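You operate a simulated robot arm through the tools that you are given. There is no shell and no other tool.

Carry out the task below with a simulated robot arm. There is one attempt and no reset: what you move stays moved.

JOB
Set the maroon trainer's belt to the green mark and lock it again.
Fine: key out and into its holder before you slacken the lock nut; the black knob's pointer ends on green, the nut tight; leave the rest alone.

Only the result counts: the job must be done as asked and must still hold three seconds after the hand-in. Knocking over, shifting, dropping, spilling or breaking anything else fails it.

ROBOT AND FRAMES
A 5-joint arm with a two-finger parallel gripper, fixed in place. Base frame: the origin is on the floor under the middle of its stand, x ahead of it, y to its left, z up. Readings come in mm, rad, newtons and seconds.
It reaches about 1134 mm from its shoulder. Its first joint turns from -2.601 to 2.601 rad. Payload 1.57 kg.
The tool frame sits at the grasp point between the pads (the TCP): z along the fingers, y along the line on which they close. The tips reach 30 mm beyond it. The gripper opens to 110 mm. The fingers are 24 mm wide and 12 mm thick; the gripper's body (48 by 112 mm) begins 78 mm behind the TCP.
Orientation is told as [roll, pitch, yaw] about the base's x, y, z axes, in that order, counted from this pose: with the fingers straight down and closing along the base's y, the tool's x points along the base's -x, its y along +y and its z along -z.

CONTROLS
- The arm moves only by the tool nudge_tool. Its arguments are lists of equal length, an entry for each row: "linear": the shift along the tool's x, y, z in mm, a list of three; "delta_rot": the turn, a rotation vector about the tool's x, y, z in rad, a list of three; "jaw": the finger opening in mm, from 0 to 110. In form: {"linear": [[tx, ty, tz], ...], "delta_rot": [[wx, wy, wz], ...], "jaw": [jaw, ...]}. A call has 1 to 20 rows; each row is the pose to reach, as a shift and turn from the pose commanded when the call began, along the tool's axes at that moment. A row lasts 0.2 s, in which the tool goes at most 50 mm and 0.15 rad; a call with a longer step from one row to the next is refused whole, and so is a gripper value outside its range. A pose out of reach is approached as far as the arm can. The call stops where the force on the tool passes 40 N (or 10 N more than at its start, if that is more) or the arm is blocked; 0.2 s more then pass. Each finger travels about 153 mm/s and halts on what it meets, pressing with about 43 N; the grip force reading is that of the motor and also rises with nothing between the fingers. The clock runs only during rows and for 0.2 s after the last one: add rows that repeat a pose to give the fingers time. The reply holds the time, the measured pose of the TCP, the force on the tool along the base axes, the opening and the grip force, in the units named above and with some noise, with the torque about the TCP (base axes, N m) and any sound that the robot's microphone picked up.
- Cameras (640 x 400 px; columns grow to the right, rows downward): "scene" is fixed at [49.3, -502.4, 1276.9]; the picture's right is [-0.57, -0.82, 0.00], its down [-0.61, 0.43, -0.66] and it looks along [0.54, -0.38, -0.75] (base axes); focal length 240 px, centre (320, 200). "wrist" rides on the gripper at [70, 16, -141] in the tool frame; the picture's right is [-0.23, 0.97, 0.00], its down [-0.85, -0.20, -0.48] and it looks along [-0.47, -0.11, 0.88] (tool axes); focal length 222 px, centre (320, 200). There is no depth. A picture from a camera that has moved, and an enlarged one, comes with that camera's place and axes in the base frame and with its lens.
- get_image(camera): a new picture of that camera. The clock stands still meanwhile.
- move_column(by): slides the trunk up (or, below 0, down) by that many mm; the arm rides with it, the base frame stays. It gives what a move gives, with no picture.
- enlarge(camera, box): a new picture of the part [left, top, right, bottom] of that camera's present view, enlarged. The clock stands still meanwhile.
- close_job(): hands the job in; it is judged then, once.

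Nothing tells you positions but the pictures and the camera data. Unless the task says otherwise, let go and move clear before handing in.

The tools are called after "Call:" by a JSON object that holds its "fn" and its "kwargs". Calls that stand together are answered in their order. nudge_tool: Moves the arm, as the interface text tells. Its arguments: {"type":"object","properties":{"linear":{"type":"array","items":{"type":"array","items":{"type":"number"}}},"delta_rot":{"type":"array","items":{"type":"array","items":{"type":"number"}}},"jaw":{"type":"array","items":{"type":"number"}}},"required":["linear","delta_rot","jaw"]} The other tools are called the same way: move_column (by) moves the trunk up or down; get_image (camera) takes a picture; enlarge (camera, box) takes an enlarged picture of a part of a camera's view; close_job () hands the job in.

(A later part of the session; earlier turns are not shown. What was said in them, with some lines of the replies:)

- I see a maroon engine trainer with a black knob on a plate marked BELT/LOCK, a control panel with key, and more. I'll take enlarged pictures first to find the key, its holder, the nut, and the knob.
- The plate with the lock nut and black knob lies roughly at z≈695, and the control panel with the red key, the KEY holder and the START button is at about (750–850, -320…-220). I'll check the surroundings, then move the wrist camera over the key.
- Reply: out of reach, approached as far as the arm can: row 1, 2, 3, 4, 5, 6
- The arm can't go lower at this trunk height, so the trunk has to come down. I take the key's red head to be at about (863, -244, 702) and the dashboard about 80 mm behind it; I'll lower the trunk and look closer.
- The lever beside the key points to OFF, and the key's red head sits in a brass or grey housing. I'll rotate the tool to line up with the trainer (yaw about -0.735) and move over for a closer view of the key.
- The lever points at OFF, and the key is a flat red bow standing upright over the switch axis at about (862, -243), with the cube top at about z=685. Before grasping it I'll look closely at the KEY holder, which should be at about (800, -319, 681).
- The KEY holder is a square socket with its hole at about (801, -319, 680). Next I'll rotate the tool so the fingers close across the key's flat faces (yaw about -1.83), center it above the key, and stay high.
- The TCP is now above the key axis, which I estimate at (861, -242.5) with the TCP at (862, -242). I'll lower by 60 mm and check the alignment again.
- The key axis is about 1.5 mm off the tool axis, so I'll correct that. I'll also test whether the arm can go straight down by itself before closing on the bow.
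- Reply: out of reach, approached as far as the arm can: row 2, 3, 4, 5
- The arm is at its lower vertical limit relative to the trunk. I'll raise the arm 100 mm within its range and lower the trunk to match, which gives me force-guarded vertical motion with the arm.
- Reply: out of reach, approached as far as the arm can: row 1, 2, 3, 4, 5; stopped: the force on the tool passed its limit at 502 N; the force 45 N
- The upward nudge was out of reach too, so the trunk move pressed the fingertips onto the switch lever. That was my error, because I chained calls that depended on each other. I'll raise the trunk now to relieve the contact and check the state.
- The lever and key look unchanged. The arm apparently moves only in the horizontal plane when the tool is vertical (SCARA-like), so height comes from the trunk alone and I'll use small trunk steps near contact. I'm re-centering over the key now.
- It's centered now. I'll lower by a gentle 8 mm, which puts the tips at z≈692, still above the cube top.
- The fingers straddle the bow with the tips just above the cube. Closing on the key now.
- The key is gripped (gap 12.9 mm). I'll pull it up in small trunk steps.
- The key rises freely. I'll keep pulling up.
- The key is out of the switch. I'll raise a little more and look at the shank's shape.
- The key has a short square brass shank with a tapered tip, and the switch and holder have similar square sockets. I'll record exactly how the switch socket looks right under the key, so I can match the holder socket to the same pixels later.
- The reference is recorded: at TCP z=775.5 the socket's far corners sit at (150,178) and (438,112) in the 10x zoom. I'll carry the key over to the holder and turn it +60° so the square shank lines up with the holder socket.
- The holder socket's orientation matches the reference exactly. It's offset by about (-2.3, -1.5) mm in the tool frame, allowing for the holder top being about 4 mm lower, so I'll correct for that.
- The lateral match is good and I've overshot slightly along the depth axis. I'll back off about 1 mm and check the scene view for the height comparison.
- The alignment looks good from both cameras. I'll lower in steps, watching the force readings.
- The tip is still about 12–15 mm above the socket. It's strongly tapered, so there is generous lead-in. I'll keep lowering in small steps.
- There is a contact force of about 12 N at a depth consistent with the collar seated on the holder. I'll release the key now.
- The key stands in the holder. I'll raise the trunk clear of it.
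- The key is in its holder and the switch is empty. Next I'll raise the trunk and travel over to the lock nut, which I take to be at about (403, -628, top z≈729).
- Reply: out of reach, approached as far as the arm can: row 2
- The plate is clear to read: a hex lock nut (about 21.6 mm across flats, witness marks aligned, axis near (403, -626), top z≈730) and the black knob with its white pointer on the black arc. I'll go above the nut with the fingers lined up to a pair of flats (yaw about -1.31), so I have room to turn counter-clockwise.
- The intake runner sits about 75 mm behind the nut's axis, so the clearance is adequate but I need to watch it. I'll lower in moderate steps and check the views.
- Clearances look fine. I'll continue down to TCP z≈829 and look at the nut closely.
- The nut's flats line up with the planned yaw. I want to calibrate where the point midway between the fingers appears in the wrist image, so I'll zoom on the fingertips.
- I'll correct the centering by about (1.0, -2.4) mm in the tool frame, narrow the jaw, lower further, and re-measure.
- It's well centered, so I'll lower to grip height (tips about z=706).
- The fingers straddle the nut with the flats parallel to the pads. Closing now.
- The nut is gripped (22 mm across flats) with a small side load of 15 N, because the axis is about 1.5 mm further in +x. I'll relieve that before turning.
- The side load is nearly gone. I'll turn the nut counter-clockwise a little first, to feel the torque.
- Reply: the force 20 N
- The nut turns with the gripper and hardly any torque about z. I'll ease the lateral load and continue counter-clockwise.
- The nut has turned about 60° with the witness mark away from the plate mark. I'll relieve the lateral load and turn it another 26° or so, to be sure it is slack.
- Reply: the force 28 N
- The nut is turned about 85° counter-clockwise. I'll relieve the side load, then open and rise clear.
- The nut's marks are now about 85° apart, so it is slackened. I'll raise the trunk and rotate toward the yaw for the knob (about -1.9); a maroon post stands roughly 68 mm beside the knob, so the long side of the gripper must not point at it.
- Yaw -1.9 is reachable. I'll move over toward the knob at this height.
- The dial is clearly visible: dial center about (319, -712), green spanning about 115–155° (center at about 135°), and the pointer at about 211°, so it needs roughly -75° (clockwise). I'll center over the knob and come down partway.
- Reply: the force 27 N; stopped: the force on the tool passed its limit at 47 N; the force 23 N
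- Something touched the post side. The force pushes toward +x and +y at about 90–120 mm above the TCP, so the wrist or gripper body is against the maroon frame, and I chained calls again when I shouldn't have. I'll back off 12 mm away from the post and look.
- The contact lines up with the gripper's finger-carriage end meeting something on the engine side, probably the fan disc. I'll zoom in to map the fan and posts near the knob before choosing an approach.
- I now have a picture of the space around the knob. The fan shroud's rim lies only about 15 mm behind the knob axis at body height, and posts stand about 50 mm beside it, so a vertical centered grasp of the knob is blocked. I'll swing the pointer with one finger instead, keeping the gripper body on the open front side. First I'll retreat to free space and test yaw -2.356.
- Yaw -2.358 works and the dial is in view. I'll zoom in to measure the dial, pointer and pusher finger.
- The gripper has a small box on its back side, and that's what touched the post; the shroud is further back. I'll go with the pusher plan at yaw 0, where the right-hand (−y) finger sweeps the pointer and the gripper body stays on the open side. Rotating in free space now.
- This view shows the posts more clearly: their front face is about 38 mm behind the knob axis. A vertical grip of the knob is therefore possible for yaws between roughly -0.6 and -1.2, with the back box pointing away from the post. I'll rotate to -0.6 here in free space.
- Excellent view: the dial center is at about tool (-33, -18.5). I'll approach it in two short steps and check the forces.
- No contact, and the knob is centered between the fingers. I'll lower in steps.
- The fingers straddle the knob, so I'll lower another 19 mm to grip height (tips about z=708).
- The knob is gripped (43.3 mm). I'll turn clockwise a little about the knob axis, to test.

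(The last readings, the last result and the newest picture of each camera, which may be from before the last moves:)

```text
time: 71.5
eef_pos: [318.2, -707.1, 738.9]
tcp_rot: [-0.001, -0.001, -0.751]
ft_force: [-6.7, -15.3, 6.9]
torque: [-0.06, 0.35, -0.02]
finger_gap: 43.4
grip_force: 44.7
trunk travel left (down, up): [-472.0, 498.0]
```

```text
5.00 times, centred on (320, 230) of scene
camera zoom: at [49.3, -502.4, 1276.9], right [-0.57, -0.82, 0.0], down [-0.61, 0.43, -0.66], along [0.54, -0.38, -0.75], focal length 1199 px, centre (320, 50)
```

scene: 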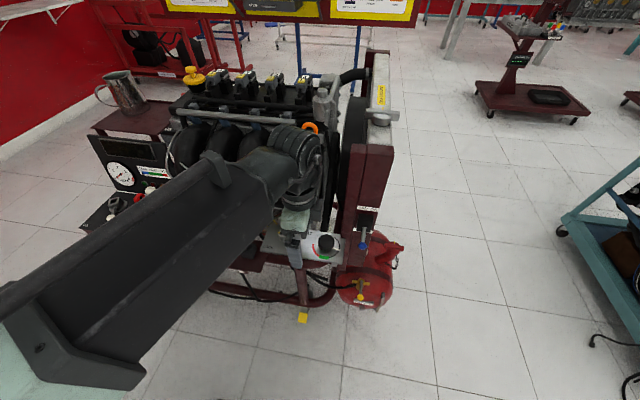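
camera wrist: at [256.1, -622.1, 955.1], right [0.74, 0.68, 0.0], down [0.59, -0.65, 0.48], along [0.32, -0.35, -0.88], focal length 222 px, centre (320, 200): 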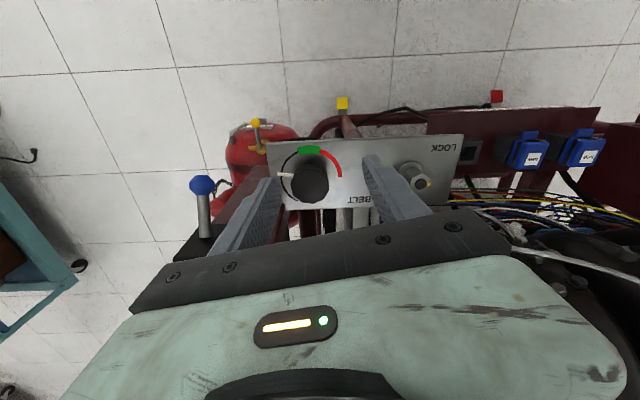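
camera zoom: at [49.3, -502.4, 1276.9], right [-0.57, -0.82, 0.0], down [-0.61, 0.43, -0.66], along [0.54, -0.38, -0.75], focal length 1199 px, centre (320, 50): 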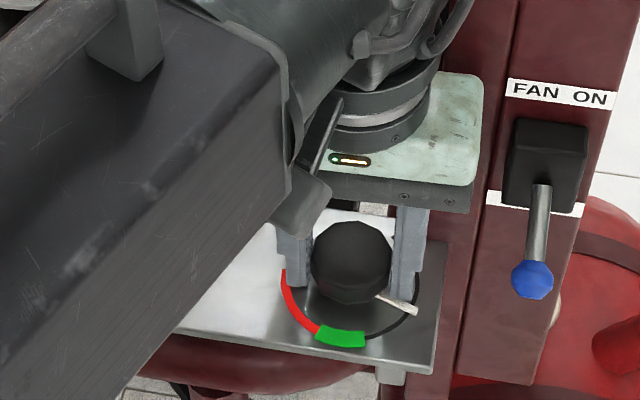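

The knob turns with the gripper with no real resistance. I'll continue clockwise to yaw -1.2, relieving the small side load.

Call:
{"fn": "nudge_tool", "kwargs": {"linear": [[0, -1, 0], [0, -2, 0], [0, -2, 0], [0, -2, 0], [0, -2, 0]], "delta_rot": [[0, 0, 0.1], [0, 0, 0.2], [0, 0, 0.32], [0, 0, 0.44], [0, 0, 0.44]], "jaw": [20, 20, 20, 20, 20]}}

Call:
{"fn": "enlarge", "kwargs": {"camera": "wrist", "box": [240, 110, 400, 230]}}

Call:
{"fn": "enlarge", "kwargs": {"camera": "scene", "box": [270, 190, 370, 270]}}

```text
time: 72.7
eef_pos: [317.7, -706.7, 738.4]
tcp_rot: [0.0, 0.005, -1.19]
ft_force: [-5.9, 21.8, -14.9]
torque: [0.7, 0.0, 0.0]
finger_gap: 43.6
grip_force: 45.3
trunk travel left (down, up): [-472.0, 498.0]
```

```text
3.33 times, centred on (320, 170) of wrist
camera zoom: at [307.7, -636.5, 879.4], right [0.99, 0.15, 0.0], down [0.13, -0.87, 0.47], along [0.07, -0.47, -0.88], focal length 740 px, centre (320, 300)
```

zoom: 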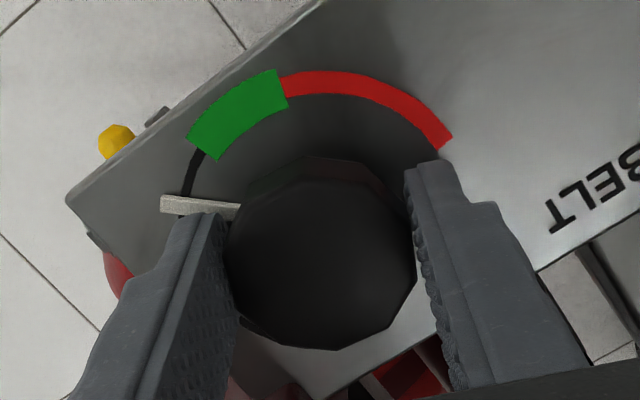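

```text
5.00 times, centred on (320, 230) of scene
camera zoom: at [49.3, -502.4, 1276.9], right [-0.57, -0.82, 0.0], down [-0.61, 0.43, -0.66], along [0.54, -0.38, -0.75], focal length 1199 px, centre (320, 50)
```

zoom: 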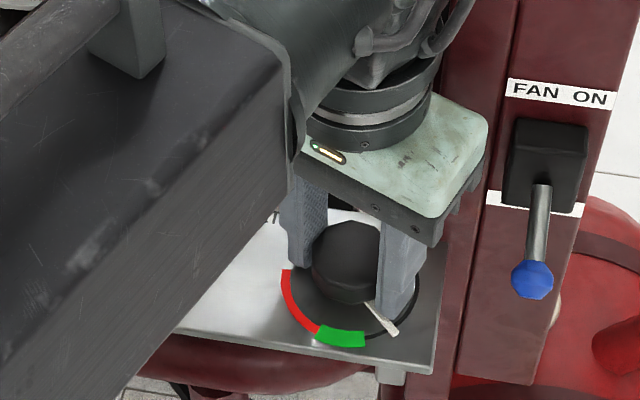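

The pointer has moved about 34° and the side load comes only from the knob. I'll relieve it, open, rotate back to -0.55 and regrip.

Call:
{"fn": "nudge_tool", "kwargs": {"linear": [[1.2, 0, 0], [2.4, 0, 0], [2.4, 0, 0], [2.4, 0, 0], [2.4, 0, 0]], "delta_rot": [[0, 0, 0], [0, 0, 0], [0, 0, 0], [0, 0, 0], [0, 0, 0]], "jaw": [20, 20, 50, 62, 62]}}

Call:
{"fn": "enlarge", "kwargs": {"camera": "wrist", "box": [240, 110, 400, 230]}}

```text
time: 73.8
eef_pos: [317.9, -706.8, 738.7]
tcp_rot: [0.0, 0.001, -1.188]
ft_force: [-0.7, 0.8, 0.1]
torque: [-0.01, -0.01, 0.01]
finger_gap: 62.2
grip_force: 0.1
trunk travel left (down, up): [-472.0, 498.0]
```

```text
3.33 times, centred on (320, 170) of wrist
camera zoom: at [307.2, -635.3, 879.1], right [0.99, 0.15, 0.0], down [0.13, -0.87, 0.48], along [0.07, -0.47, -0.88], focal length 740 px, centre (320, 300)
```

zoom: 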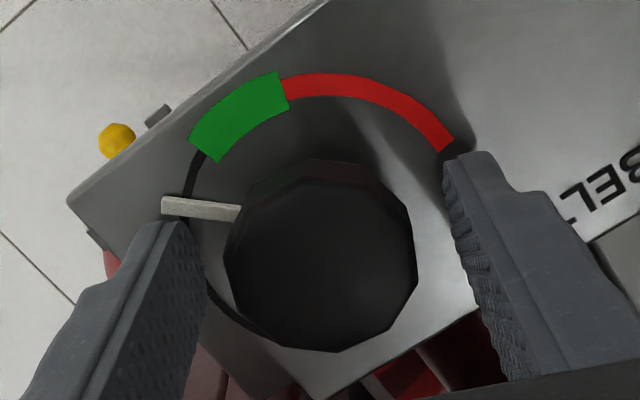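

Call:
{"fn": "nudge_tool", "kwargs": {"linear": [[0, 0, 0], [0, 0, 0], [0, 0, 0], [0, 0, 0], [0, 0, 0], [0, 0, 0]], "delta_rot": [[0, 0, -0.12], [0, 0, -0.24], [0, 0, -0.36], [0, 0, -0.48], [0, 0, -0.62], [0, 0, -0.62]], "jaw": [62, 62, 62, 62, 62, 62]}}

Call:
{"fn": "enlarge", "kwargs": {"camera": "wrist", "box": [240, 110, 400, 230]}}

```text
time: 75.2
eef_pos: [316.1, -704.8, 738.7]
tcp_rot: [0.001, 0.002, -0.568]
ft_force: [-0.1, 0.2, -0.3]
torque: [0.05, -0.01, 0.0]
finger_gap: 62.0
grip_force: 0.0
trunk travel left (down, up): [-472.0, 498.0]
```

```text
3.33 times, centred on (320, 170) of wrist
camera zoom: at [266.3, -654.3, 879.1], right [0.71, 0.7, 0.0], down [0.61, -0.63, 0.48], along [0.33, -0.34, -0.88], focal length 740 px, centre (320, 300)
```

zoom: 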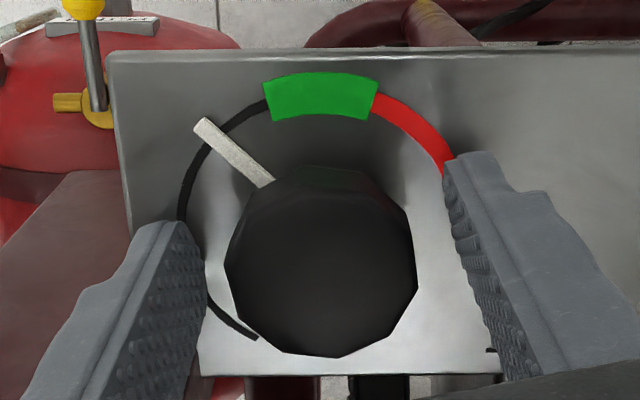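

The pointer has moved and holds its place. I'll regrip and turn again.

Call:
{"fn": "nudge_tool", "kwargs": {"linear": [[0, 0, 0], [0, 0, 0], [0, 0, 0], [0, 0, 0], [0, 0, 0]], "delta_rot": [[0, 0, 0], [0, 0, 0], [0, 0, 0], [0, 0, 0], [0, 0, 0]], "jaw": [54, 48, 42, 20, 20]}}

```text
time: 76.5
eef_pos: [315.9, -706.0, 739.1]
tcp_rot: [0.0, -0.001, -0.57]
ft_force: [-0.4, -1.4, 1.0]
torque: [-0.03, 0.06, 0.01]
finger_gap: 43.6
grip_force: 45.1
trunk travel left (down, up): [-472.0, 498.0]
```

Call:
{"fn": "nudge_tool", "kwargs": {"linear": [[0, 0, 0], [0, 0, 0], [0, 0, 0], [0, 0, 0]], "delta_rot": [[0, 0, 0.1], [0, 0, 0.2], [0, 0, 0.31], [0, 0, 0.31]], "jaw": [20, 20, 20, 20]}}

```text
time: 77.5
eef_pos: [316.5, -704.2, 739.5]
tcp_rot: [0.002, -0.001, -0.879]
ft_force: [5.3, -2.8, 3.5]
torque: [0.18, 0.1, -0.01]
finger_gap: 43.6
grip_force: 45.1
trunk travel left (down, up): [-472.0, 498.0]
```

Call:
{"fn": "nudge_tool", "kwargs": {"linear": [[0, 0, 0], [0, 0, 0], [0, 0, 0], [0, 0, 0]], "delta_rot": [[0, 0, 0.1], [0, 0, 0.2], [0, 0, 0.32], [0, 0, 0.32]], "jaw": [20, 20, 20, 20]}}

Call:
{"fn": "enlarge", "kwargs": {"camera": "wrist", "box": [240, 110, 400, 230]}}

Call:
{"fn": "enlarge", "kwargs": {"camera": "scene", "box": [270, 190, 370, 270]}}

```text
time: 78.5
eef_pos: [316.7, -704.9, 738.6]
tcp_rot: [-0.002, 0.001, -1.2]
ft_force: [6.6, 4.1, 0.4]
torque: [-0.74, -0.7, -0.01]
finger_gap: 43.4
grip_force: 45.3
trunk travel left (down, up): [-472.0, 498.0]
```

```text
3.33 times, centred on (320, 170) of wrist
camera zoom: at [307.5, -633.8, 879.1], right [0.99, 0.14, 0.0], down [0.12, -0.87, 0.48], along [0.07, -0.47, -0.88], focal length 740 px, centre (320, 300)
```

zoom: 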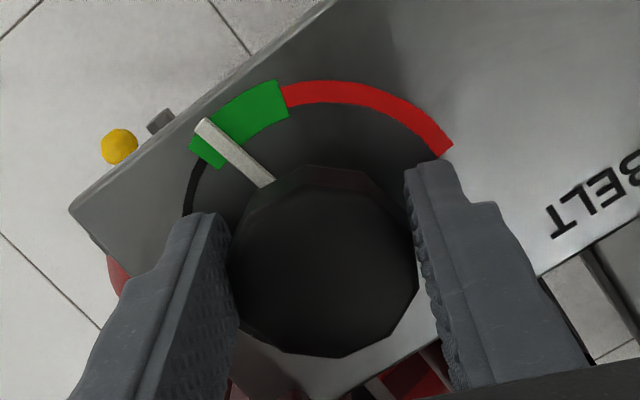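

```text
5.00 times, centred on (320, 230) of scene
camera zoom: at [49.3, -502.4, 1276.9], right [-0.57, -0.82, 0.0], down [-0.61, 0.43, -0.66], along [0.54, -0.38, -0.75], focal length 1199 px, centre (320, 50)
```

zoom: 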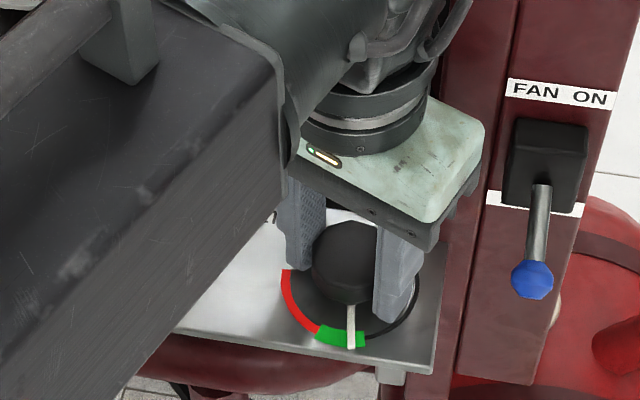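

The pointer is on green but near its edge. I'll regrip once more and turn about 11° to center it.

Call:
{"fn": "nudge_tool", "kwargs": {"linear": [[0, 0, 0], [0, 0, 0], [0, 0, 0], [0, 0, 0]], "delta_rot": [[0, 0, 0], [0, 0, 0], [0, 0, 0], [0, 0, 0]], "jaw": [40, 54, 62, 62]}}

Call:
{"fn": "nudge_tool", "kwargs": {"linear": [[0, 0, 0], [0, 0, 0], [0, 0, 0], [0, 0, 0]], "delta_rot": [[0, 0, -0.13], [0, 0, -0.26], [0, 0, -0.36], [0, 0, -0.36]], "jaw": [62, 62, 62, 62]}}

Call:
{"fn": "enlarge", "kwargs": {"camera": "wrist", "box": [240, 110, 400, 230]}}

Call:
{"fn": "enlarge", "kwargs": {"camera": "scene", "box": [290, 210, 370, 270]}}

```text
time: 79.5
eef_pos: [316.5, -705.8, 739.5]
tcp_rot: [0.001, 0.0, -1.201]
ft_force: [0.2, -0.5, 0.2]
torque: [-0.01, -0.03, 0.02]
finger_gap: 61.8
grip_force: 0.1
trunk travel left (down, up): [-472.0, 498.0]
```

```text
time: 80.5
eef_pos: [315.5, -704.8, 738.8]
tcp_rot: [-0.001, 0.001, -0.838]
ft_force: [-0.6, 0.4, -0.3]
torque: [0.0, 0.0, 0.01]
finger_gap: 62.3
grip_force: 0.0
trunk travel left (down, up): [-472.0, 498.0]
```

```text
3.33 times, centred on (320, 170) of wrist
camera zoom: at [281.7, -642.5, 879.1], right [0.88, 0.48, 0.0], down [0.42, -0.77, 0.48], along [0.23, -0.42, -0.88], focal length 740 px, centre (320, 300)
```

zoom: 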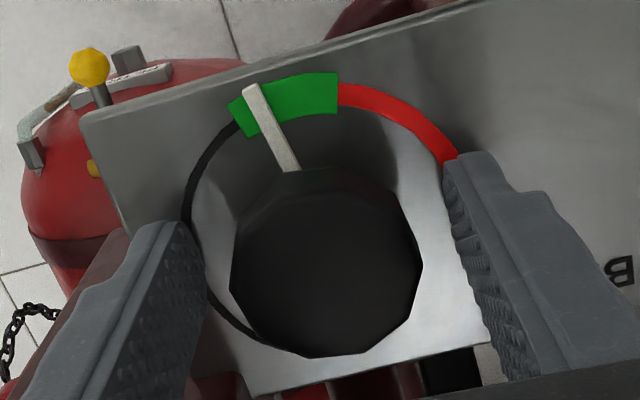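

```text
6.67 times, centred on (330, 240) of scene
camera zoom: at [49.3, -502.4, 1276.9], right [-0.57, -0.82, 0.0], down [-0.61, 0.43, -0.66], along [0.54, -0.38, -0.75], focal length 1599 px, centre (253, -67)
```

zoom: 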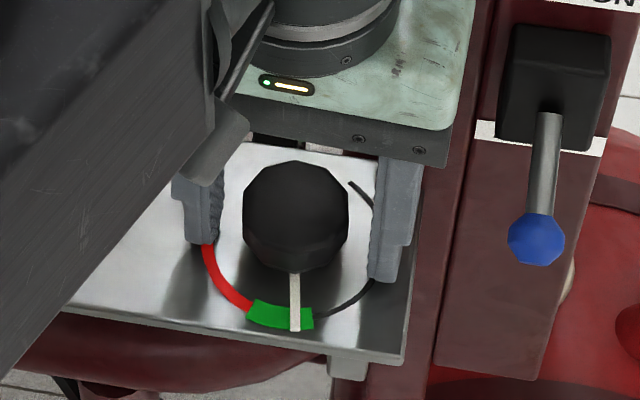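

Call:
{"fn": "nudge_tool", "kwargs": {"linear": [[0, 0, 0], [0, 0, 0], [0, 0, 0], [0, 0, 0], [0, 0, 0]], "delta_rot": [[0, 0, 0], [0, 0, 0], [0, 0, 0], [0, 0, 0], [0, 0, 0]], "jaw": [54, 48, 42, 20, 20]}}

Call:
{"fn": "nudge_tool", "kwargs": {"linear": [[0, 0, 0], [0, 0, 0], [0, 0, 0], [0, 0, 0]], "delta_rot": [[0, 0, 0.06], [0, 0, 0.12], [0, 0, 0.18], [0, 0, 0.18]], "jaw": [20, 20, 20, 20]}}

Call:
{"fn": "enlarge", "kwargs": {"camera": "wrist", "box": [240, 110, 400, 230]}}

Call:
{"fn": "enlarge", "kwargs": {"camera": "scene", "box": [290, 210, 370, 270]}}

```text
time: 81.7
eef_pos: [315.6, -704.8, 739.7]
tcp_rot: [-0.001, 0.002, -0.838]
ft_force: [2.2, 4.4, -1.9]
torque: [0.13, -0.16, 0.02]
finger_gap: 43.2
grip_force: 45.2
trunk travel left (down, up): [-472.0, 498.0]
```

```text
time: 82.7
eef_pos: [315.7, -704.4, 738.5]
tcp_rot: [0.001, -0.001, -1.018]
ft_force: [6.2, 1.9, 0.1]
torque: [-0.1, -0.08, 0.03]
finger_gap: 43.1
grip_force: 44.9
trunk travel left (down, up): [-472.0, 498.0]
```

```text
3.33 times, centred on (320, 170) of wrist
camera zoom: at [294.3, -636.6, 879.1], right [0.95, 0.32, 0.0], down [0.28, -0.83, 0.48], along [0.15, -0.45, -0.88], focal length 740 px, centre (320, 300)
```

zoom: 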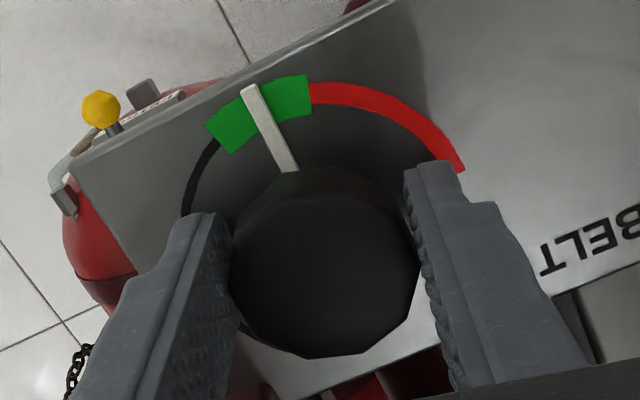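

```text
6.67 times, centred on (330, 240) of scene
camera zoom: at [49.3, -502.4, 1276.9], right [-0.57, -0.82, 0.0], down [-0.61, 0.43, -0.66], along [0.54, -0.38, -0.75], focal length 1599 px, centre (253, -67)
```

zoom: 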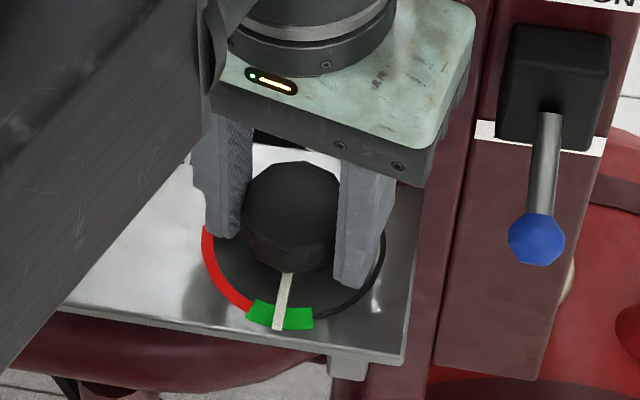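

The pointer is centered on green in both views. I'll release the knob gently.

Call:
{"fn": "nudge_tool", "kwargs": {"linear": [[0, 0, 0], [0, 0, 0], [0, 0, 0], [0, 0, 0]], "delta_rot": [[0, 0, 0], [0, 0, 0], [0, 0, 0], [0, 0, 0]], "jaw": [46, 54, 62, 62]}}

Call:
{"fn": "enlarge", "kwargs": {"camera": "wrist", "box": [240, 110, 400, 230]}}

```text
time: 83.7
eef_pos: [315.5, -704.4, 739.5]
tcp_rot: [0.001, 0.0, -1.018]
ft_force: [-0.7, 0.1, 0.3]
torque: [-0.03, -0.02, 0.02]
finger_gap: 61.8
grip_force: 0.2
trunk travel left (down, up): [-472.0, 498.0]
```

```text
3.33 times, centred on (320, 170) of wrist
camera zoom: at [293.7, -636.8, 879.1], right [0.95, 0.32, 0.0], down [0.28, -0.83, 0.48], along [0.15, -0.45, -0.88], focal length 740 px, centre (320, 300)
```

zoom: 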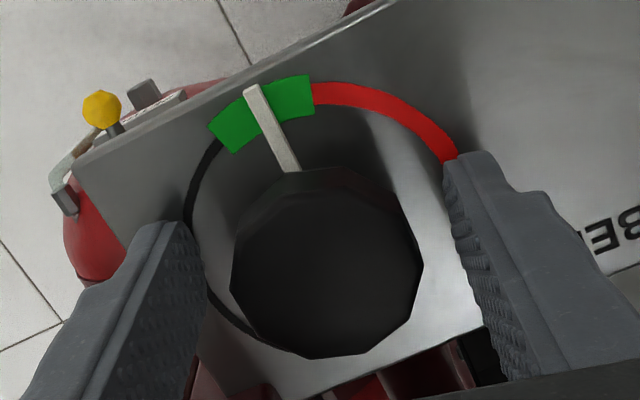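

It holds. Now I'll raise clear of the knob.

Call:
{"fn": "move_column", "kwargs": {"by": 90}}

Call:
{"fn": "enlarge", "kwargs": {"camera": "scene", "box": [250, 190, 370, 270]}}

```text
time: 84.9
eef_pos: [316.2, -704.0, 828.7]
tcp_rot: [0.0, 0.001, -1.02]
ft_force: [-1.0, -0.4, -0.8]
torque: [0.02, -0.03, -0.01]
finger_gap: 61.9
grip_force: 0.1
trunk travel left (down, up): [-562.0, 408.0]
```

```text
5.00 times, centred on (310, 230) of scene
camera zoom: at [49.3, -502.4, 1276.9], right [-0.57, -0.82, 0.0], down [-0.61, 0.43, -0.66], along [0.54, -0.38, -0.75], focal length 1199 px, centre (370, 50)
```

zoom: 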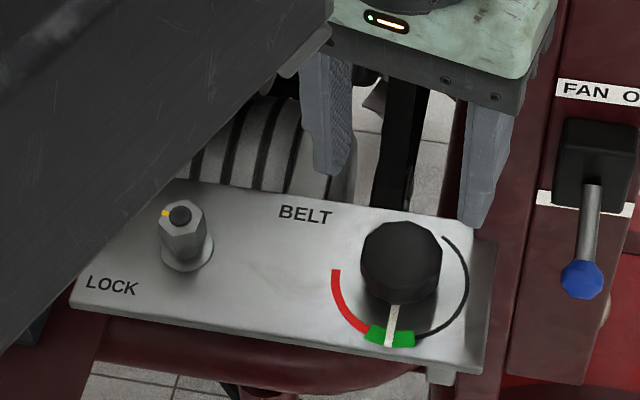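

The pointer stays on green. I'll move back to the lock nut with yaw 0.173, the exact grip I released, so I can reverse the turn clockwise.

Call:
{"fn": "nudge_tool", "kwargs": {"linear": [[2.8, 13.2, 0], [5.6, 26.5, 0], [8.4, 39.7, 0], [11.2, 52.9, 0], [13.9, 66.2, 0], [16.7, 79.4, 0], [19.5, 92.6, 0], [22.3, 105.9, 0], [25.1, 119.1, 0], [25.1, 119.1, 0]], "delta_rot": [[0, 0, -0.1326], [0, 0, -0.265], [0, 0, -0.398], [0, 0, -0.53], [0, 0, -0.663], [0, 0, -0.796], [0, 0, -0.928], [0, 0, -1.061], [0, 0, -1.193], [0, 0, -1.193]], "jaw": [60, 60, 60, 60, 60, 60, 60, 60, 50, 50]}}

Call:
{"fn": "enlarge", "kwargs": {"camera": "wrist", "box": [240, 90, 400, 210]}}

Call:
{"fn": "enlarge", "kwargs": {"camera": "scene", "box": [230, 170, 370, 270]}}

```text
time: 87.1
eef_pos: [404.8, -621.5, 828.6]
tcp_rot: [0.001, -0.001, 0.176]
ft_force: [-0.5, 0.6, -0.4]
torque: [0.0, 0.0, 0.01]
finger_gap: 50.1
grip_force: 0.1
trunk travel left (down, up): [-562.0, 408.0]
```

```text
3.33 times, centred on (320, 150) of wrist
camera zoom: at [333.7, -617.2, 969.1], right [0.05, 1.0, 0.0], down [0.88, -0.05, 0.48], along [0.48, -0.02, -0.88], focal length 740 px, centre (320, 367)
```

zoom: 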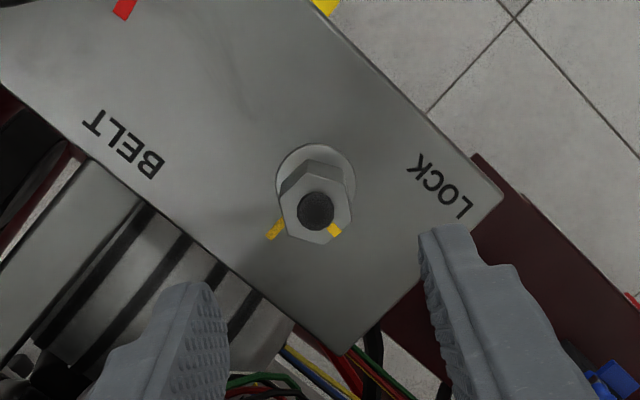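

```text
4.00 times, centred on (300, 220) of scene
camera zoom: at [49.3, -502.4, 1276.9], right [-0.57, -0.82, 0.0], down [-0.61, 0.43, -0.66], along [0.54, -0.38, -0.75], focal length 959 px, centre (400, 120)
```

zoom: 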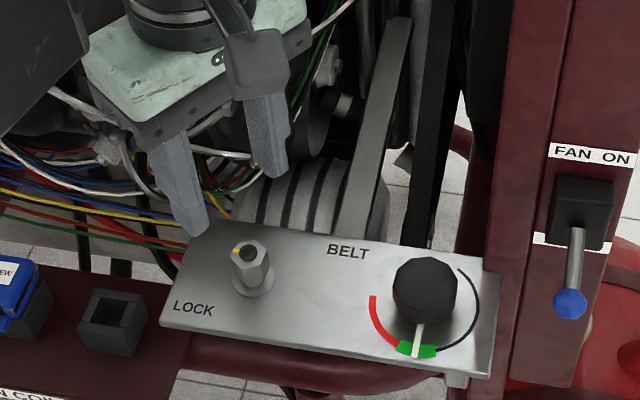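

I'm back at the release pose within a millimetre, so I'll lower to the nut in two steps.

Call:
{"fn": "move_column", "kwargs": {"by": -65}}

Call:
{"fn": "enlarge", "kwargs": {"camera": "wrist", "box": [260, 110, 380, 230]}}

```text
time: 88.1
eef_pos: [404.5, -621.9, 765.2]
tcp_rot: [-0.001, 0.002, 0.174]
ft_force: [-0.4, -0.6, 0.8]
torque: [0.01, 0.03, 0.01]
finger_gap: 50.4
grip_force: 0.0
trunk travel left (down, up): [-497.0, 473.0]
```

```text
3.33 times, centred on (320, 170) of wrist
camera zoom: at [333.5, -617.2, 904.1], right [0.06, 1.0, 0.0], down [0.88, -0.05, 0.48], along [0.48, -0.03, -0.88], focal length 740 px, centre (320, 300)
```

zoom: 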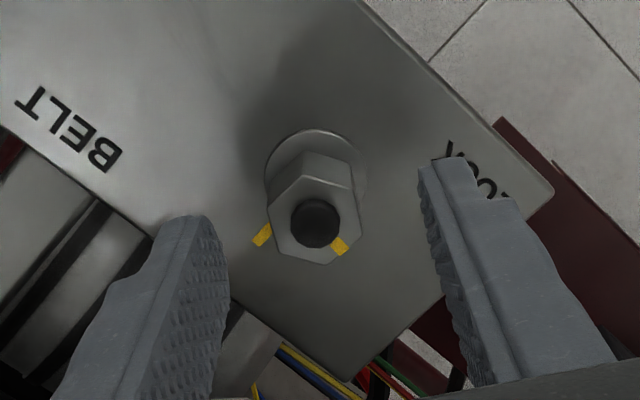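

Call:
{"fn": "move_column", "kwargs": {"by": -27.5}}

Call:
{"fn": "enlarge", "kwargs": {"camera": "wrist", "box": [260, 120, 380, 240]}}

```text
time: 88.9
eef_pos: [403.2, -621.9, 736.5]
tcp_rot: [-0.002, -0.001, 0.174]
ft_force: [-0.1, -0.1, -0.7]
torque: [-0.01, 0.02, 0.02]
finger_gap: 50.4
grip_force: 0.0
trunk travel left (down, up): [-470.0, 500.0]
```

```text
3.33 times, centred on (320, 180) of wrist
camera zoom: at [333.6, -617.2, 876.5], right [0.06, 1.0, 0.0], down [0.88, -0.05, 0.48], along [0.48, -0.03, -0.88], focal length 740 px, centre (320, 267)
```

zoom: 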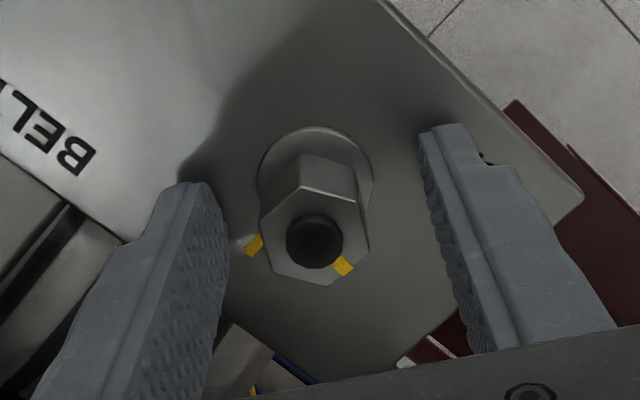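

Call:
{"fn": "nudge_tool", "kwargs": {"linear": [[0, 0, 0], [0, 0, 0], [0, 0, 0], [0, 0, 0], [0, 0, 0]], "delta_rot": [[0, 0, 0], [0, 0, 0], [0, 0, 0], [0, 0, 0], [0, 0, 0]], "jaw": [38, 28, 20, 0, 0]}}

Call:
{"fn": "enlarge", "kwargs": {"camera": "wrist", "box": [260, 120, 380, 240]}}

```text
time: 90.1
eef_pos: [404.5, -621.7, 735.6]
tcp_rot: [-0.001, 0.0, 0.175]
ft_force: [3.4, -11.9, 7.0]
torque: [-0.15, 0.16, 0.02]
finger_gap: 22.0
grip_force: 35.1
trunk travel left (down, up): [-470.0, 500.0]
```

```text
3.33 times, centred on (320, 180) of wrist
camera zoom: at [333.6, -617.8, 876.5], right [0.06, 1.0, 0.0], down [0.88, -0.05, 0.48], along [0.48, -0.03, -0.88], focal length 740 px, centre (320, 267)
```

zoom: 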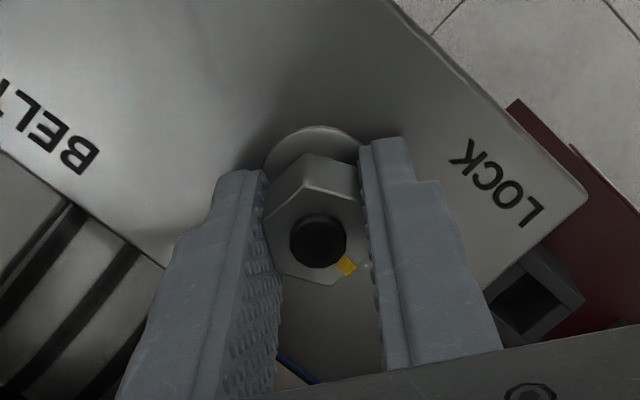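

The nut is gripped. I'm turning clockwise now, in stages, with a little side-load relief.

Call:
{"fn": "nudge_tool", "kwargs": {"linear": [[0, -0.8, 0], [0, -0.8, 0], [0, -0.8, 0], [0, -0.8, 0], [0, -0.8, 0]], "delta_rot": [[0, 0, 0.1], [0, 0, 0.22], [0, 0, 0.33], [0, 0, 0.44], [0, 0, 0.44]], "jaw": [0, 0, 0, 0, 0]}}

```text
time: 91.3
eef_pos: [405.8, -622.4, 736.2]
tcp_rot: [0.0, 0.0, -0.267]
ft_force: [5.6, -16.3, 9.8]
torque: [0.04, 0.41, 0.06]
finger_gap: 22.0
grip_force: 34.8
trunk travel left (down, up): [-470.0, 500.0]
```

Call:
{"fn": "nudge_tool", "kwargs": {"linear": [[-0.6, -1.2, 0], [-0.8, -1.3, 0], [-0.8, -1.3, 0], [-0.8, -1.3, 0], [-0.8, -1.3, 0]], "delta_rot": [[0, 0, 0.1], [0, 0, 0.2], [0, 0, 0.31], [0, 0, 0.42], [0, 0, 0.42]], "jaw": [0, 0, 0, 0, 0]}}

Call:
{"fn": "enlarge", "kwargs": {"camera": "wrist", "box": [260, 120, 380, 240]}}

```text
time: 92.5
eef_pos: [405.2, -623.8, 736.5]
tcp_rot: [0.003, 0.002, -0.688]
ft_force: [-10.1, 1.9, -5.9]
torque: [-0.57, -0.3, 0.0]
finger_gap: 22.0
grip_force: 34.7
trunk travel left (down, up): [-470.0, 500.0]
```

```text
3.33 times, centred on (320, 180) of wrist
camera zoom: at [361.4, -566.9, 876.6], right [0.79, 0.61, 0.0], down [0.54, -0.7, 0.48], along [0.29, -0.38, -0.88], focal length 740 px, centre (320, 267)
```

zoom: 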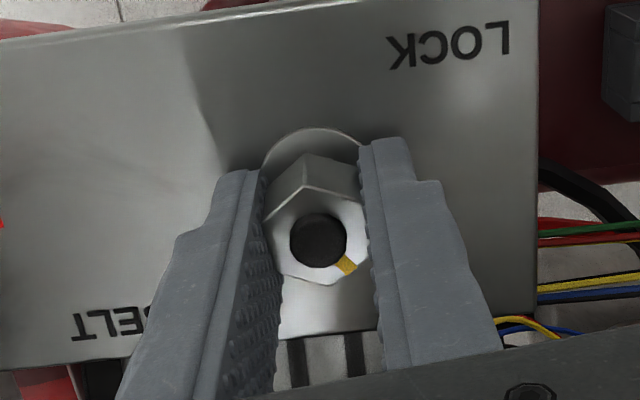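

Call:
{"fn": "nudge_tool", "kwargs": {"linear": [[0.5, -0.4, 0], [0.8, -0.4, 0], [0.8, -0.4, 0], [0.8, -0.4, 0], [0.8, -0.4, 0]], "delta_rot": [[0, 0, 0.1], [0, 0, 0.2], [0, 0, 0.31], [0, 0, 0.42], [0, 0, 0.42]], "jaw": [0, 0, 0, 0, 0]}}

Call:
{"fn": "enlarge", "kwargs": {"camera": "wrist", "box": [260, 120, 380, 240]}}

```text
time: 93.7
eef_pos: [403.8, -622.4, 736.1]
tcp_rot: [0.0, -0.001, -1.106]
ft_force: [-1.3, -10.2, 3.0]
torque: [0.7, 0.43, 0.04]
finger_gap: 21.8
grip_force: 34.6
trunk travel left (down, up): [-470.0, 500.0]
```

```text
3.33 times, centred on (320, 180) of wrist
camera zoom: at [387.4, -554.1, 876.4], right [0.97, 0.23, 0.0], down [0.2, -0.85, 0.48], along [0.11, -0.47, -0.88], focal length 740 px, centre (320, 267)
```

zoom: 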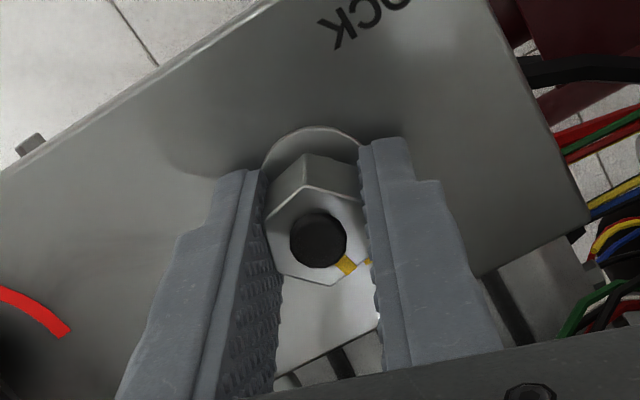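

The plate mark is coming back into view. I'll continue to the original alignment and then check for a firm stop.

Call:
{"fn": "nudge_tool", "kwargs": {"linear": [[-0.4, -0.4, 0], [-0.4, -0.4, 0], [-0.4, -0.4, 0], [-0.4, -0.4, 0]], "delta_rot": [[0, 0, 0.07], [0, 0, 0.14], [0, 0, 0.202], [0, 0, 0.202]], "jaw": [0, 0, 0, 0]}}

Call:
{"fn": "enlarge", "kwargs": {"camera": "wrist", "box": [280, 130, 360, 190]}}

```text
time: 94.7
eef_pos: [402.9, -624.0, 736.2]
tcp_rot: [0.0, 0.0, -1.31]
ft_force: [-5.2, -10.3, 2.0]
torque: [-1.08, -0.22, 0.0]
finger_gap: 22.1
grip_force: 35.2
trunk travel left (down, up): [-470.0, 500.0]
```

```text
6.67 times, centred on (320, 160) of wrist
camera zoom: at [401.5, -552.3, 876.4], right [1.0, 0.03, 0.0], down [0.03, -0.88, 0.48], along [0.02, -0.48, -0.88], focal length 1481 px, centre (320, 467)
```

zoom: 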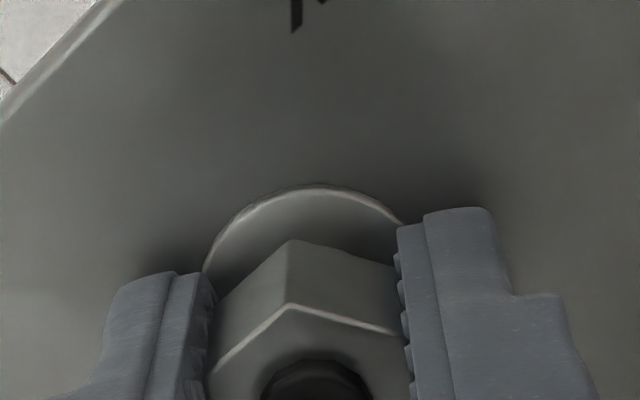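

The marks should be aligned again. I'll turn slightly further to feel for the hard stop.

Call:
{"fn": "nudge_tool", "kwargs": {"linear": [[0, 0, 0], [0, 0, 0], [0, 0, 0], [0, 0, 0]], "delta_rot": [[0, 0, 0.03], [0, 0, 0.06], [0, 0, 0.09], [0, 0, 0.09]], "jaw": [0, 0, 0, 0]}}

Call:
{"fn": "enlarge", "kwargs": {"camera": "wrist", "box": [260, 120, 380, 240]}}

```text
time: 95.7
eef_pos: [403.7, -622.6, 736.2]
tcp_rot: [0.001, 0.001, -1.398]
ft_force: [-6.0, -4.0, -1.4]
torque: [0.27, 0.11, 0.52]
finger_gap: 22.2
grip_force: 35.4
trunk travel left (down, up): [-470.0, 500.0]
```

```text
3.33 times, centred on (320, 180) of wrist
camera zoom: at [407.7, -551.9, 876.6], right [1.0, -0.06, 0.0], down [-0.05, -0.88, 0.48], along [-0.03, -0.48, -0.88], focal length 740 px, centre (320, 267)
```

zoom: 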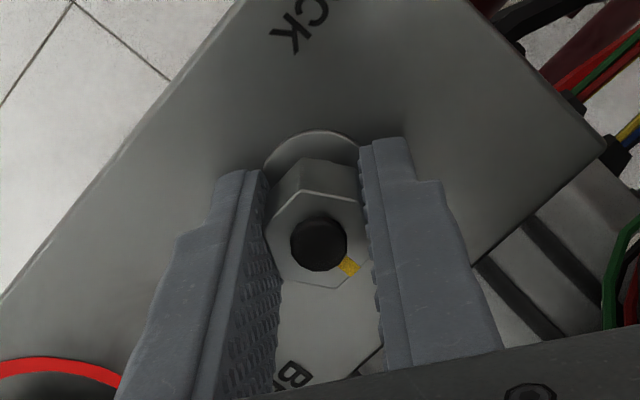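

There is clear resistance now (0.52 N·m), so the nut is at its stop. I'll give it one more small firm turn.

Call:
{"fn": "nudge_tool", "kwargs": {"linear": [[0, 0, 0], [0, 0, 0], [0, 0, 0]], "delta_rot": [[0, 0, 0.03], [0, 0, 0.06], [0, 0, 0.06]], "jaw": [0, 0, 0]}}

Call:
{"fn": "enlarge", "kwargs": {"camera": "wrist", "box": [260, 120, 380, 240]}}

```text
time: 96.5
eef_pos: [403.4, -624.1, 735.9]
tcp_rot: [0.0, 0.0, -1.46]
ft_force: [-7.3, -4.7, -2.7]
torque: [-0.14, 0.06, 0.4]
finger_gap: 22.4
grip_force: 35.3
trunk travel left (down, up): [-470.0, 500.0]
```

```text
3.33 times, centred on (320, 180) of wrist
camera zoom: at [411.9, -552.5, 876.5], right [0.99, -0.12, 0.0], down [-0.1, -0.87, 0.48], along [-0.06, -0.47, -0.88], focal length 740 px, centre (320, 267)
```

zoom: 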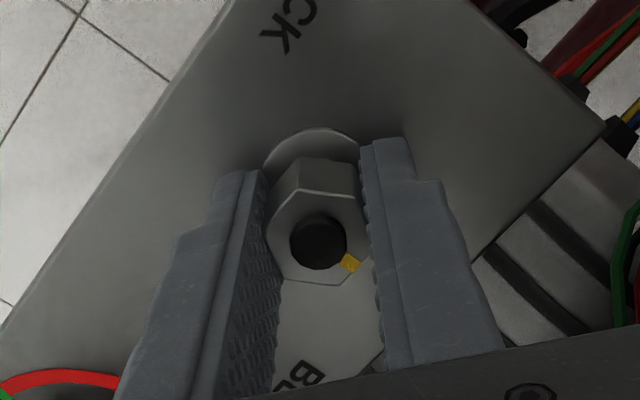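

The gripper just slips on the nut now, so the nut is tight at its stop. Releasing.

Call:
{"fn": "nudge_tool", "kwargs": {"linear": [[0, 0, 0], [0, 0, 0], [0, 0, 0], [0, 0, 0]], "delta_rot": [[0, 0, 0], [0, 0, 0], [0, 0, 0], [0, 0, 0]], "jaw": [28, 40, 50, 50]}}

Call:
{"fn": "enlarge", "kwargs": {"camera": "wrist", "box": [280, 140, 360, 200]}}

```text
time: 97.5
eef_pos: [404.4, -624.0, 735.7]
tcp_rot: [0.0, 0.0, -1.457]
ft_force: [-0.5, 0.2, -0.2]
torque: [0.03, -0.01, -0.01]
finger_gap: 50.0
grip_force: 0.0
trunk travel left (down, up): [-470.0, 500.0]
```

```text
6.67 times, centred on (320, 170) of wrist
camera zoom: at [412.4, -552.1, 876.6], right [0.99, -0.12, 0.0], down [-0.1, -0.87, 0.48], along [-0.06, -0.47, -0.88], focal length 1481 px, centre (320, 400)
```

zoom: 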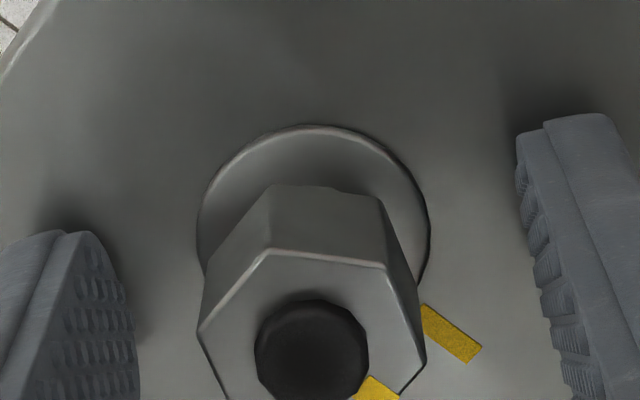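

I'll raise clear and compare the marks with the original picture.

Call:
{"fn": "move_column", "kwargs": {"by": 93}}

Call:
{"fn": "enlarge", "kwargs": {"camera": "wrist", "box": [280, 110, 360, 170]}}

Call:
{"fn": "enlarge", "kwargs": {"camera": "scene", "box": [260, 215, 350, 270]}}

Call:
{"fn": "enlarge", "kwargs": {"camera": "scene", "box": [80, 160, 180, 240]}}

```text
time: 98.8
eef_pos: [403.4, -623.0, 829.4]
tcp_rot: [0.0, -0.002, -1.458]
ft_force: [-0.3, 0.5, 0.5]
torque: [-0.04, 0.02, 0.01]
finger_gap: 50.0
grip_force: 0.2
trunk travel left (down, up): [-563.0, 407.0]
```

```text
6.67 times, centred on (320, 140) of wrist
camera zoom: at [412.5, -552.1, 969.6], right [0.99, -0.12, 0.0], down [-0.1, -0.87, 0.48], along [-0.06, -0.47, -0.88], focal length 1481 px, centre (320, 600)
```

zoom: 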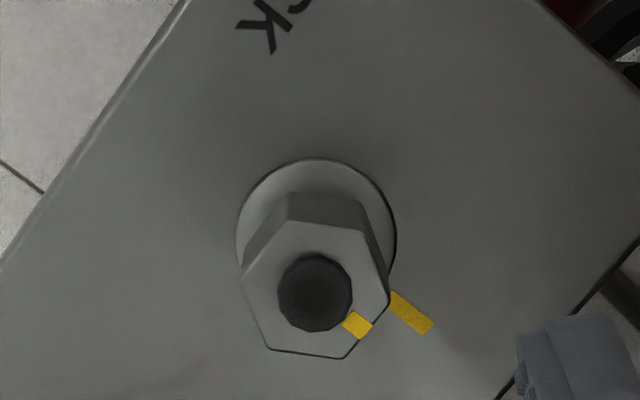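

```text
7.11 times, centred on (305, 242) of scene
camera zoom: at [49.3, -502.4, 1276.9], right [-0.57, -0.82, 0.0], down [-0.61, 0.43, -0.66], along [0.54, -0.38, -0.75], focal length 1705 px, centre (427, -102)
```

zoom: 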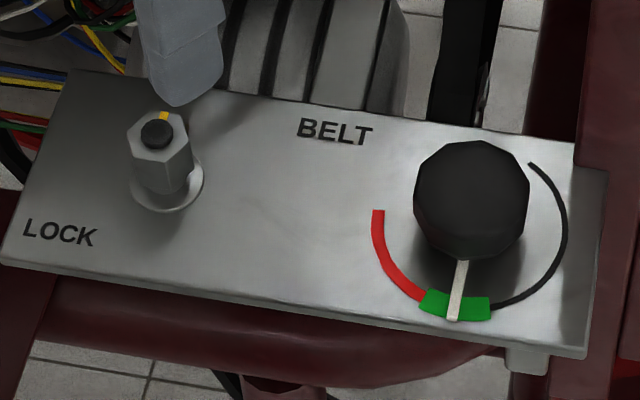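

```text
5.00 times, centred on (130, 200) of scene
camera zoom: at [49.3, -502.4, 1276.9], right [-0.57, -0.82, 0.0], down [-0.61, 0.43, -0.66], along [0.54, -0.38, -0.75], focal length 1199 px, centre (1270, 200)
```

zoom: 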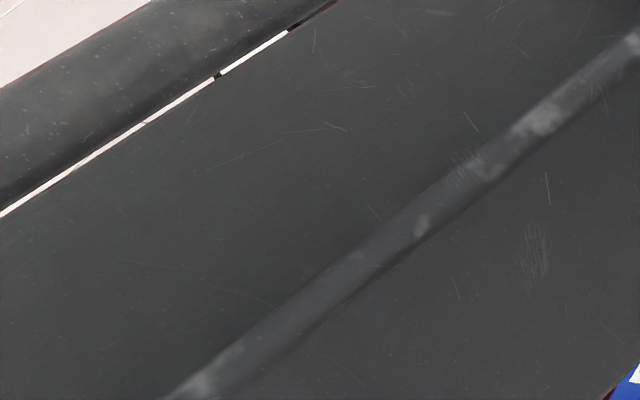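

The nut marks are aligned again and the pointer is on green. I'll raise further, move away from the trainer, and make a final check of everything.

Call:
{"fn": "move_column", "kwargs": {"by": 120}}

Call:
{"fn": "nudge_tool", "kwargs": {"linear": [[30, 0, 0], [60, 0, 0], [90, 0, 0], [120, 0, 0], [150, 0, 0], [150, 0, 0]], "delta_rot": [[0, 0, 0], [0, 0, 0], [0, 0, 0], [0, 0, 0], [0, 0, 0], [0, 0, 0]], "jaw": [50, 50, 50, 50, 50, 50]}}

Call:
{"fn": "get_image", "kwargs": {"camera": "scene"}}

Call:
{"fn": "get_image", "kwargs": {"camera": "wrist"}}

```text
time: 100.2
eef_pos: [403.4, -624.4, 949.2]
tcp_rot: [0.001, -0.001, -1.458]
ft_force: [-0.1, 0.5, -0.3]
torque: [-0.02, 0.0, 0.0]
finger_gap: 49.9
grip_force: 0.1
trunk travel left (down, up): [-683.0, 287.0]
```

```text
time: 101.7
eef_pos: [388.4, -472.5, 949.9]
tcp_rot: [-0.001, 0.001, -1.459]
ft_force: [0.5, -0.5, -0.3]
torque: [0.0, 0.05, -0.02]
finger_gap: 49.8
grip_force: 0.0
trunk travel left (down, up): [-683.0, 287.0]
```

```text
taken
```

scene: 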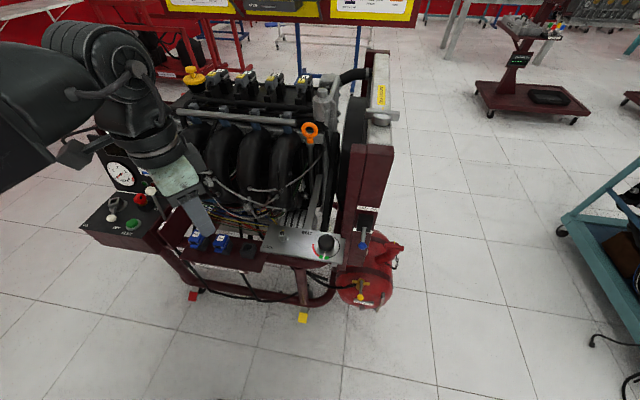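

```text
taken
camera wrist: at [397.4, -401.0, 1089.7], right [0.99, -0.12, 0.0], down [-0.1, -0.87, 0.48], along [-0.06, -0.47, -0.88], focal length 222 px, centre (320, 200)
```

wrist: 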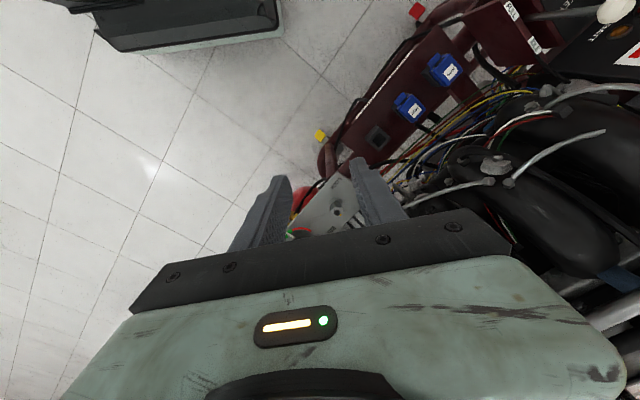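

Call:
{"fn": "enlarge", "kwargs": {"camera": "scene", "box": [80, 170, 180, 250]}}

Call:
{"fn": "enlarge", "kwargs": {"camera": "scene", "box": [260, 200, 400, 290]}}

Call:
{"fn": "enlarge", "kwargs": {"camera": "scene", "box": [160, 50, 420, 212]}}

```text
5.00 times, centred on (130, 210) of scene
camera zoom: at [49.3, -502.4, 1276.9], right [-0.57, -0.82, 0.0], down [-0.61, 0.43, -0.66], along [0.54, -0.38, -0.75], focal length 1199 px, centre (1270, 150)
```

zoom: 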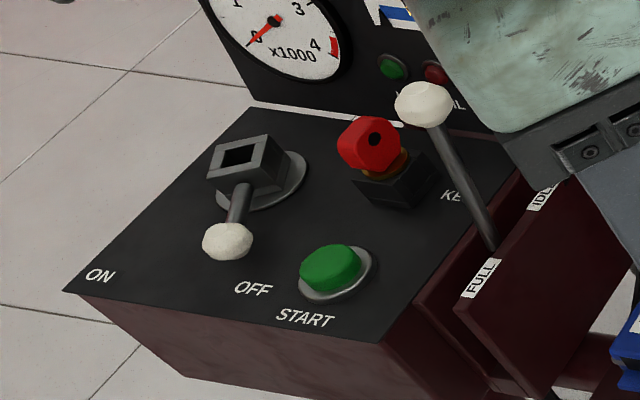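

```text
4.44 times, centred on (330, 245) of scene
camera zoom: at [49.3, -502.4, 1276.9], right [-0.57, -0.82, 0.0], down [-0.61, 0.43, -0.66], along [0.54, -0.38, -0.75], focal length 1066 px, centre (276, 0)
```

zoom: 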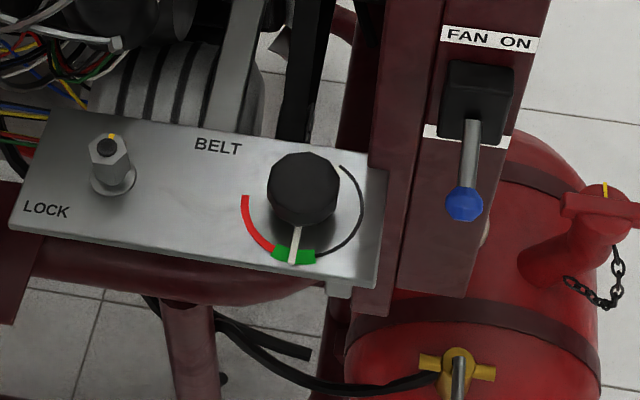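

```text
2.46 times, centred on (290, 131) of scene
camera zoom: at [49.3, -502.4, 1276.9], right [-0.57, -0.82, 0.0], down [-0.61, 0.43, -0.66], along [0.54, -0.38, -0.75], focal length 590 px, centre (394, 370)
```

zoom: 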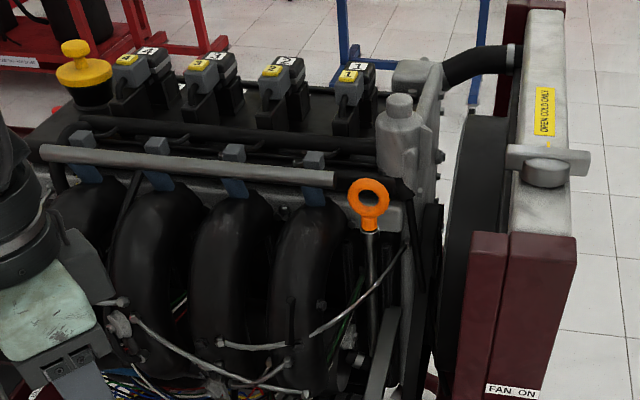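

Final state: the red key is in its holder, the lock nut's marks are aligned and it sits tight at its stop, and the pointer is centered on green. Nothing else looks disturbed and the gripper is empty and clear, so I'm handing in.

Call:
{"fn": "close_job", "kwargs": {}}

```text
The job is handed in.
```

The maroon trainer's belt is set to the green mark and the lock nut is tight again. I've handed the job in, but the reply gave no verdict.

- **Key:** I moved the red key out of the switch and into the KEY holder before touching the lock nut. The switch lever was already on OFF and stayed there.
- **Knob:** the black knob's pointer sits at the middle of the green arc.
- **Lock nut:** I slackened it about 85°, then turned it back until its yellow mark lined up with the plate mark. There it resisted at about 0.5 N·m and the gripper slipped on it.

**Contacts on the way:**
- **Switch:** a trunk move pressed the fingertips onto the key switch with a 502 N peak.
- **Post:** the gripper pushed against the maroon post beside the knob, reaching 47 N.

I saw nothing moved or damaged after either contact, and the final pictures look the same as before. The steel jug was behind the arm in the last picture, so I could not check it then, but the arm never worked near it.
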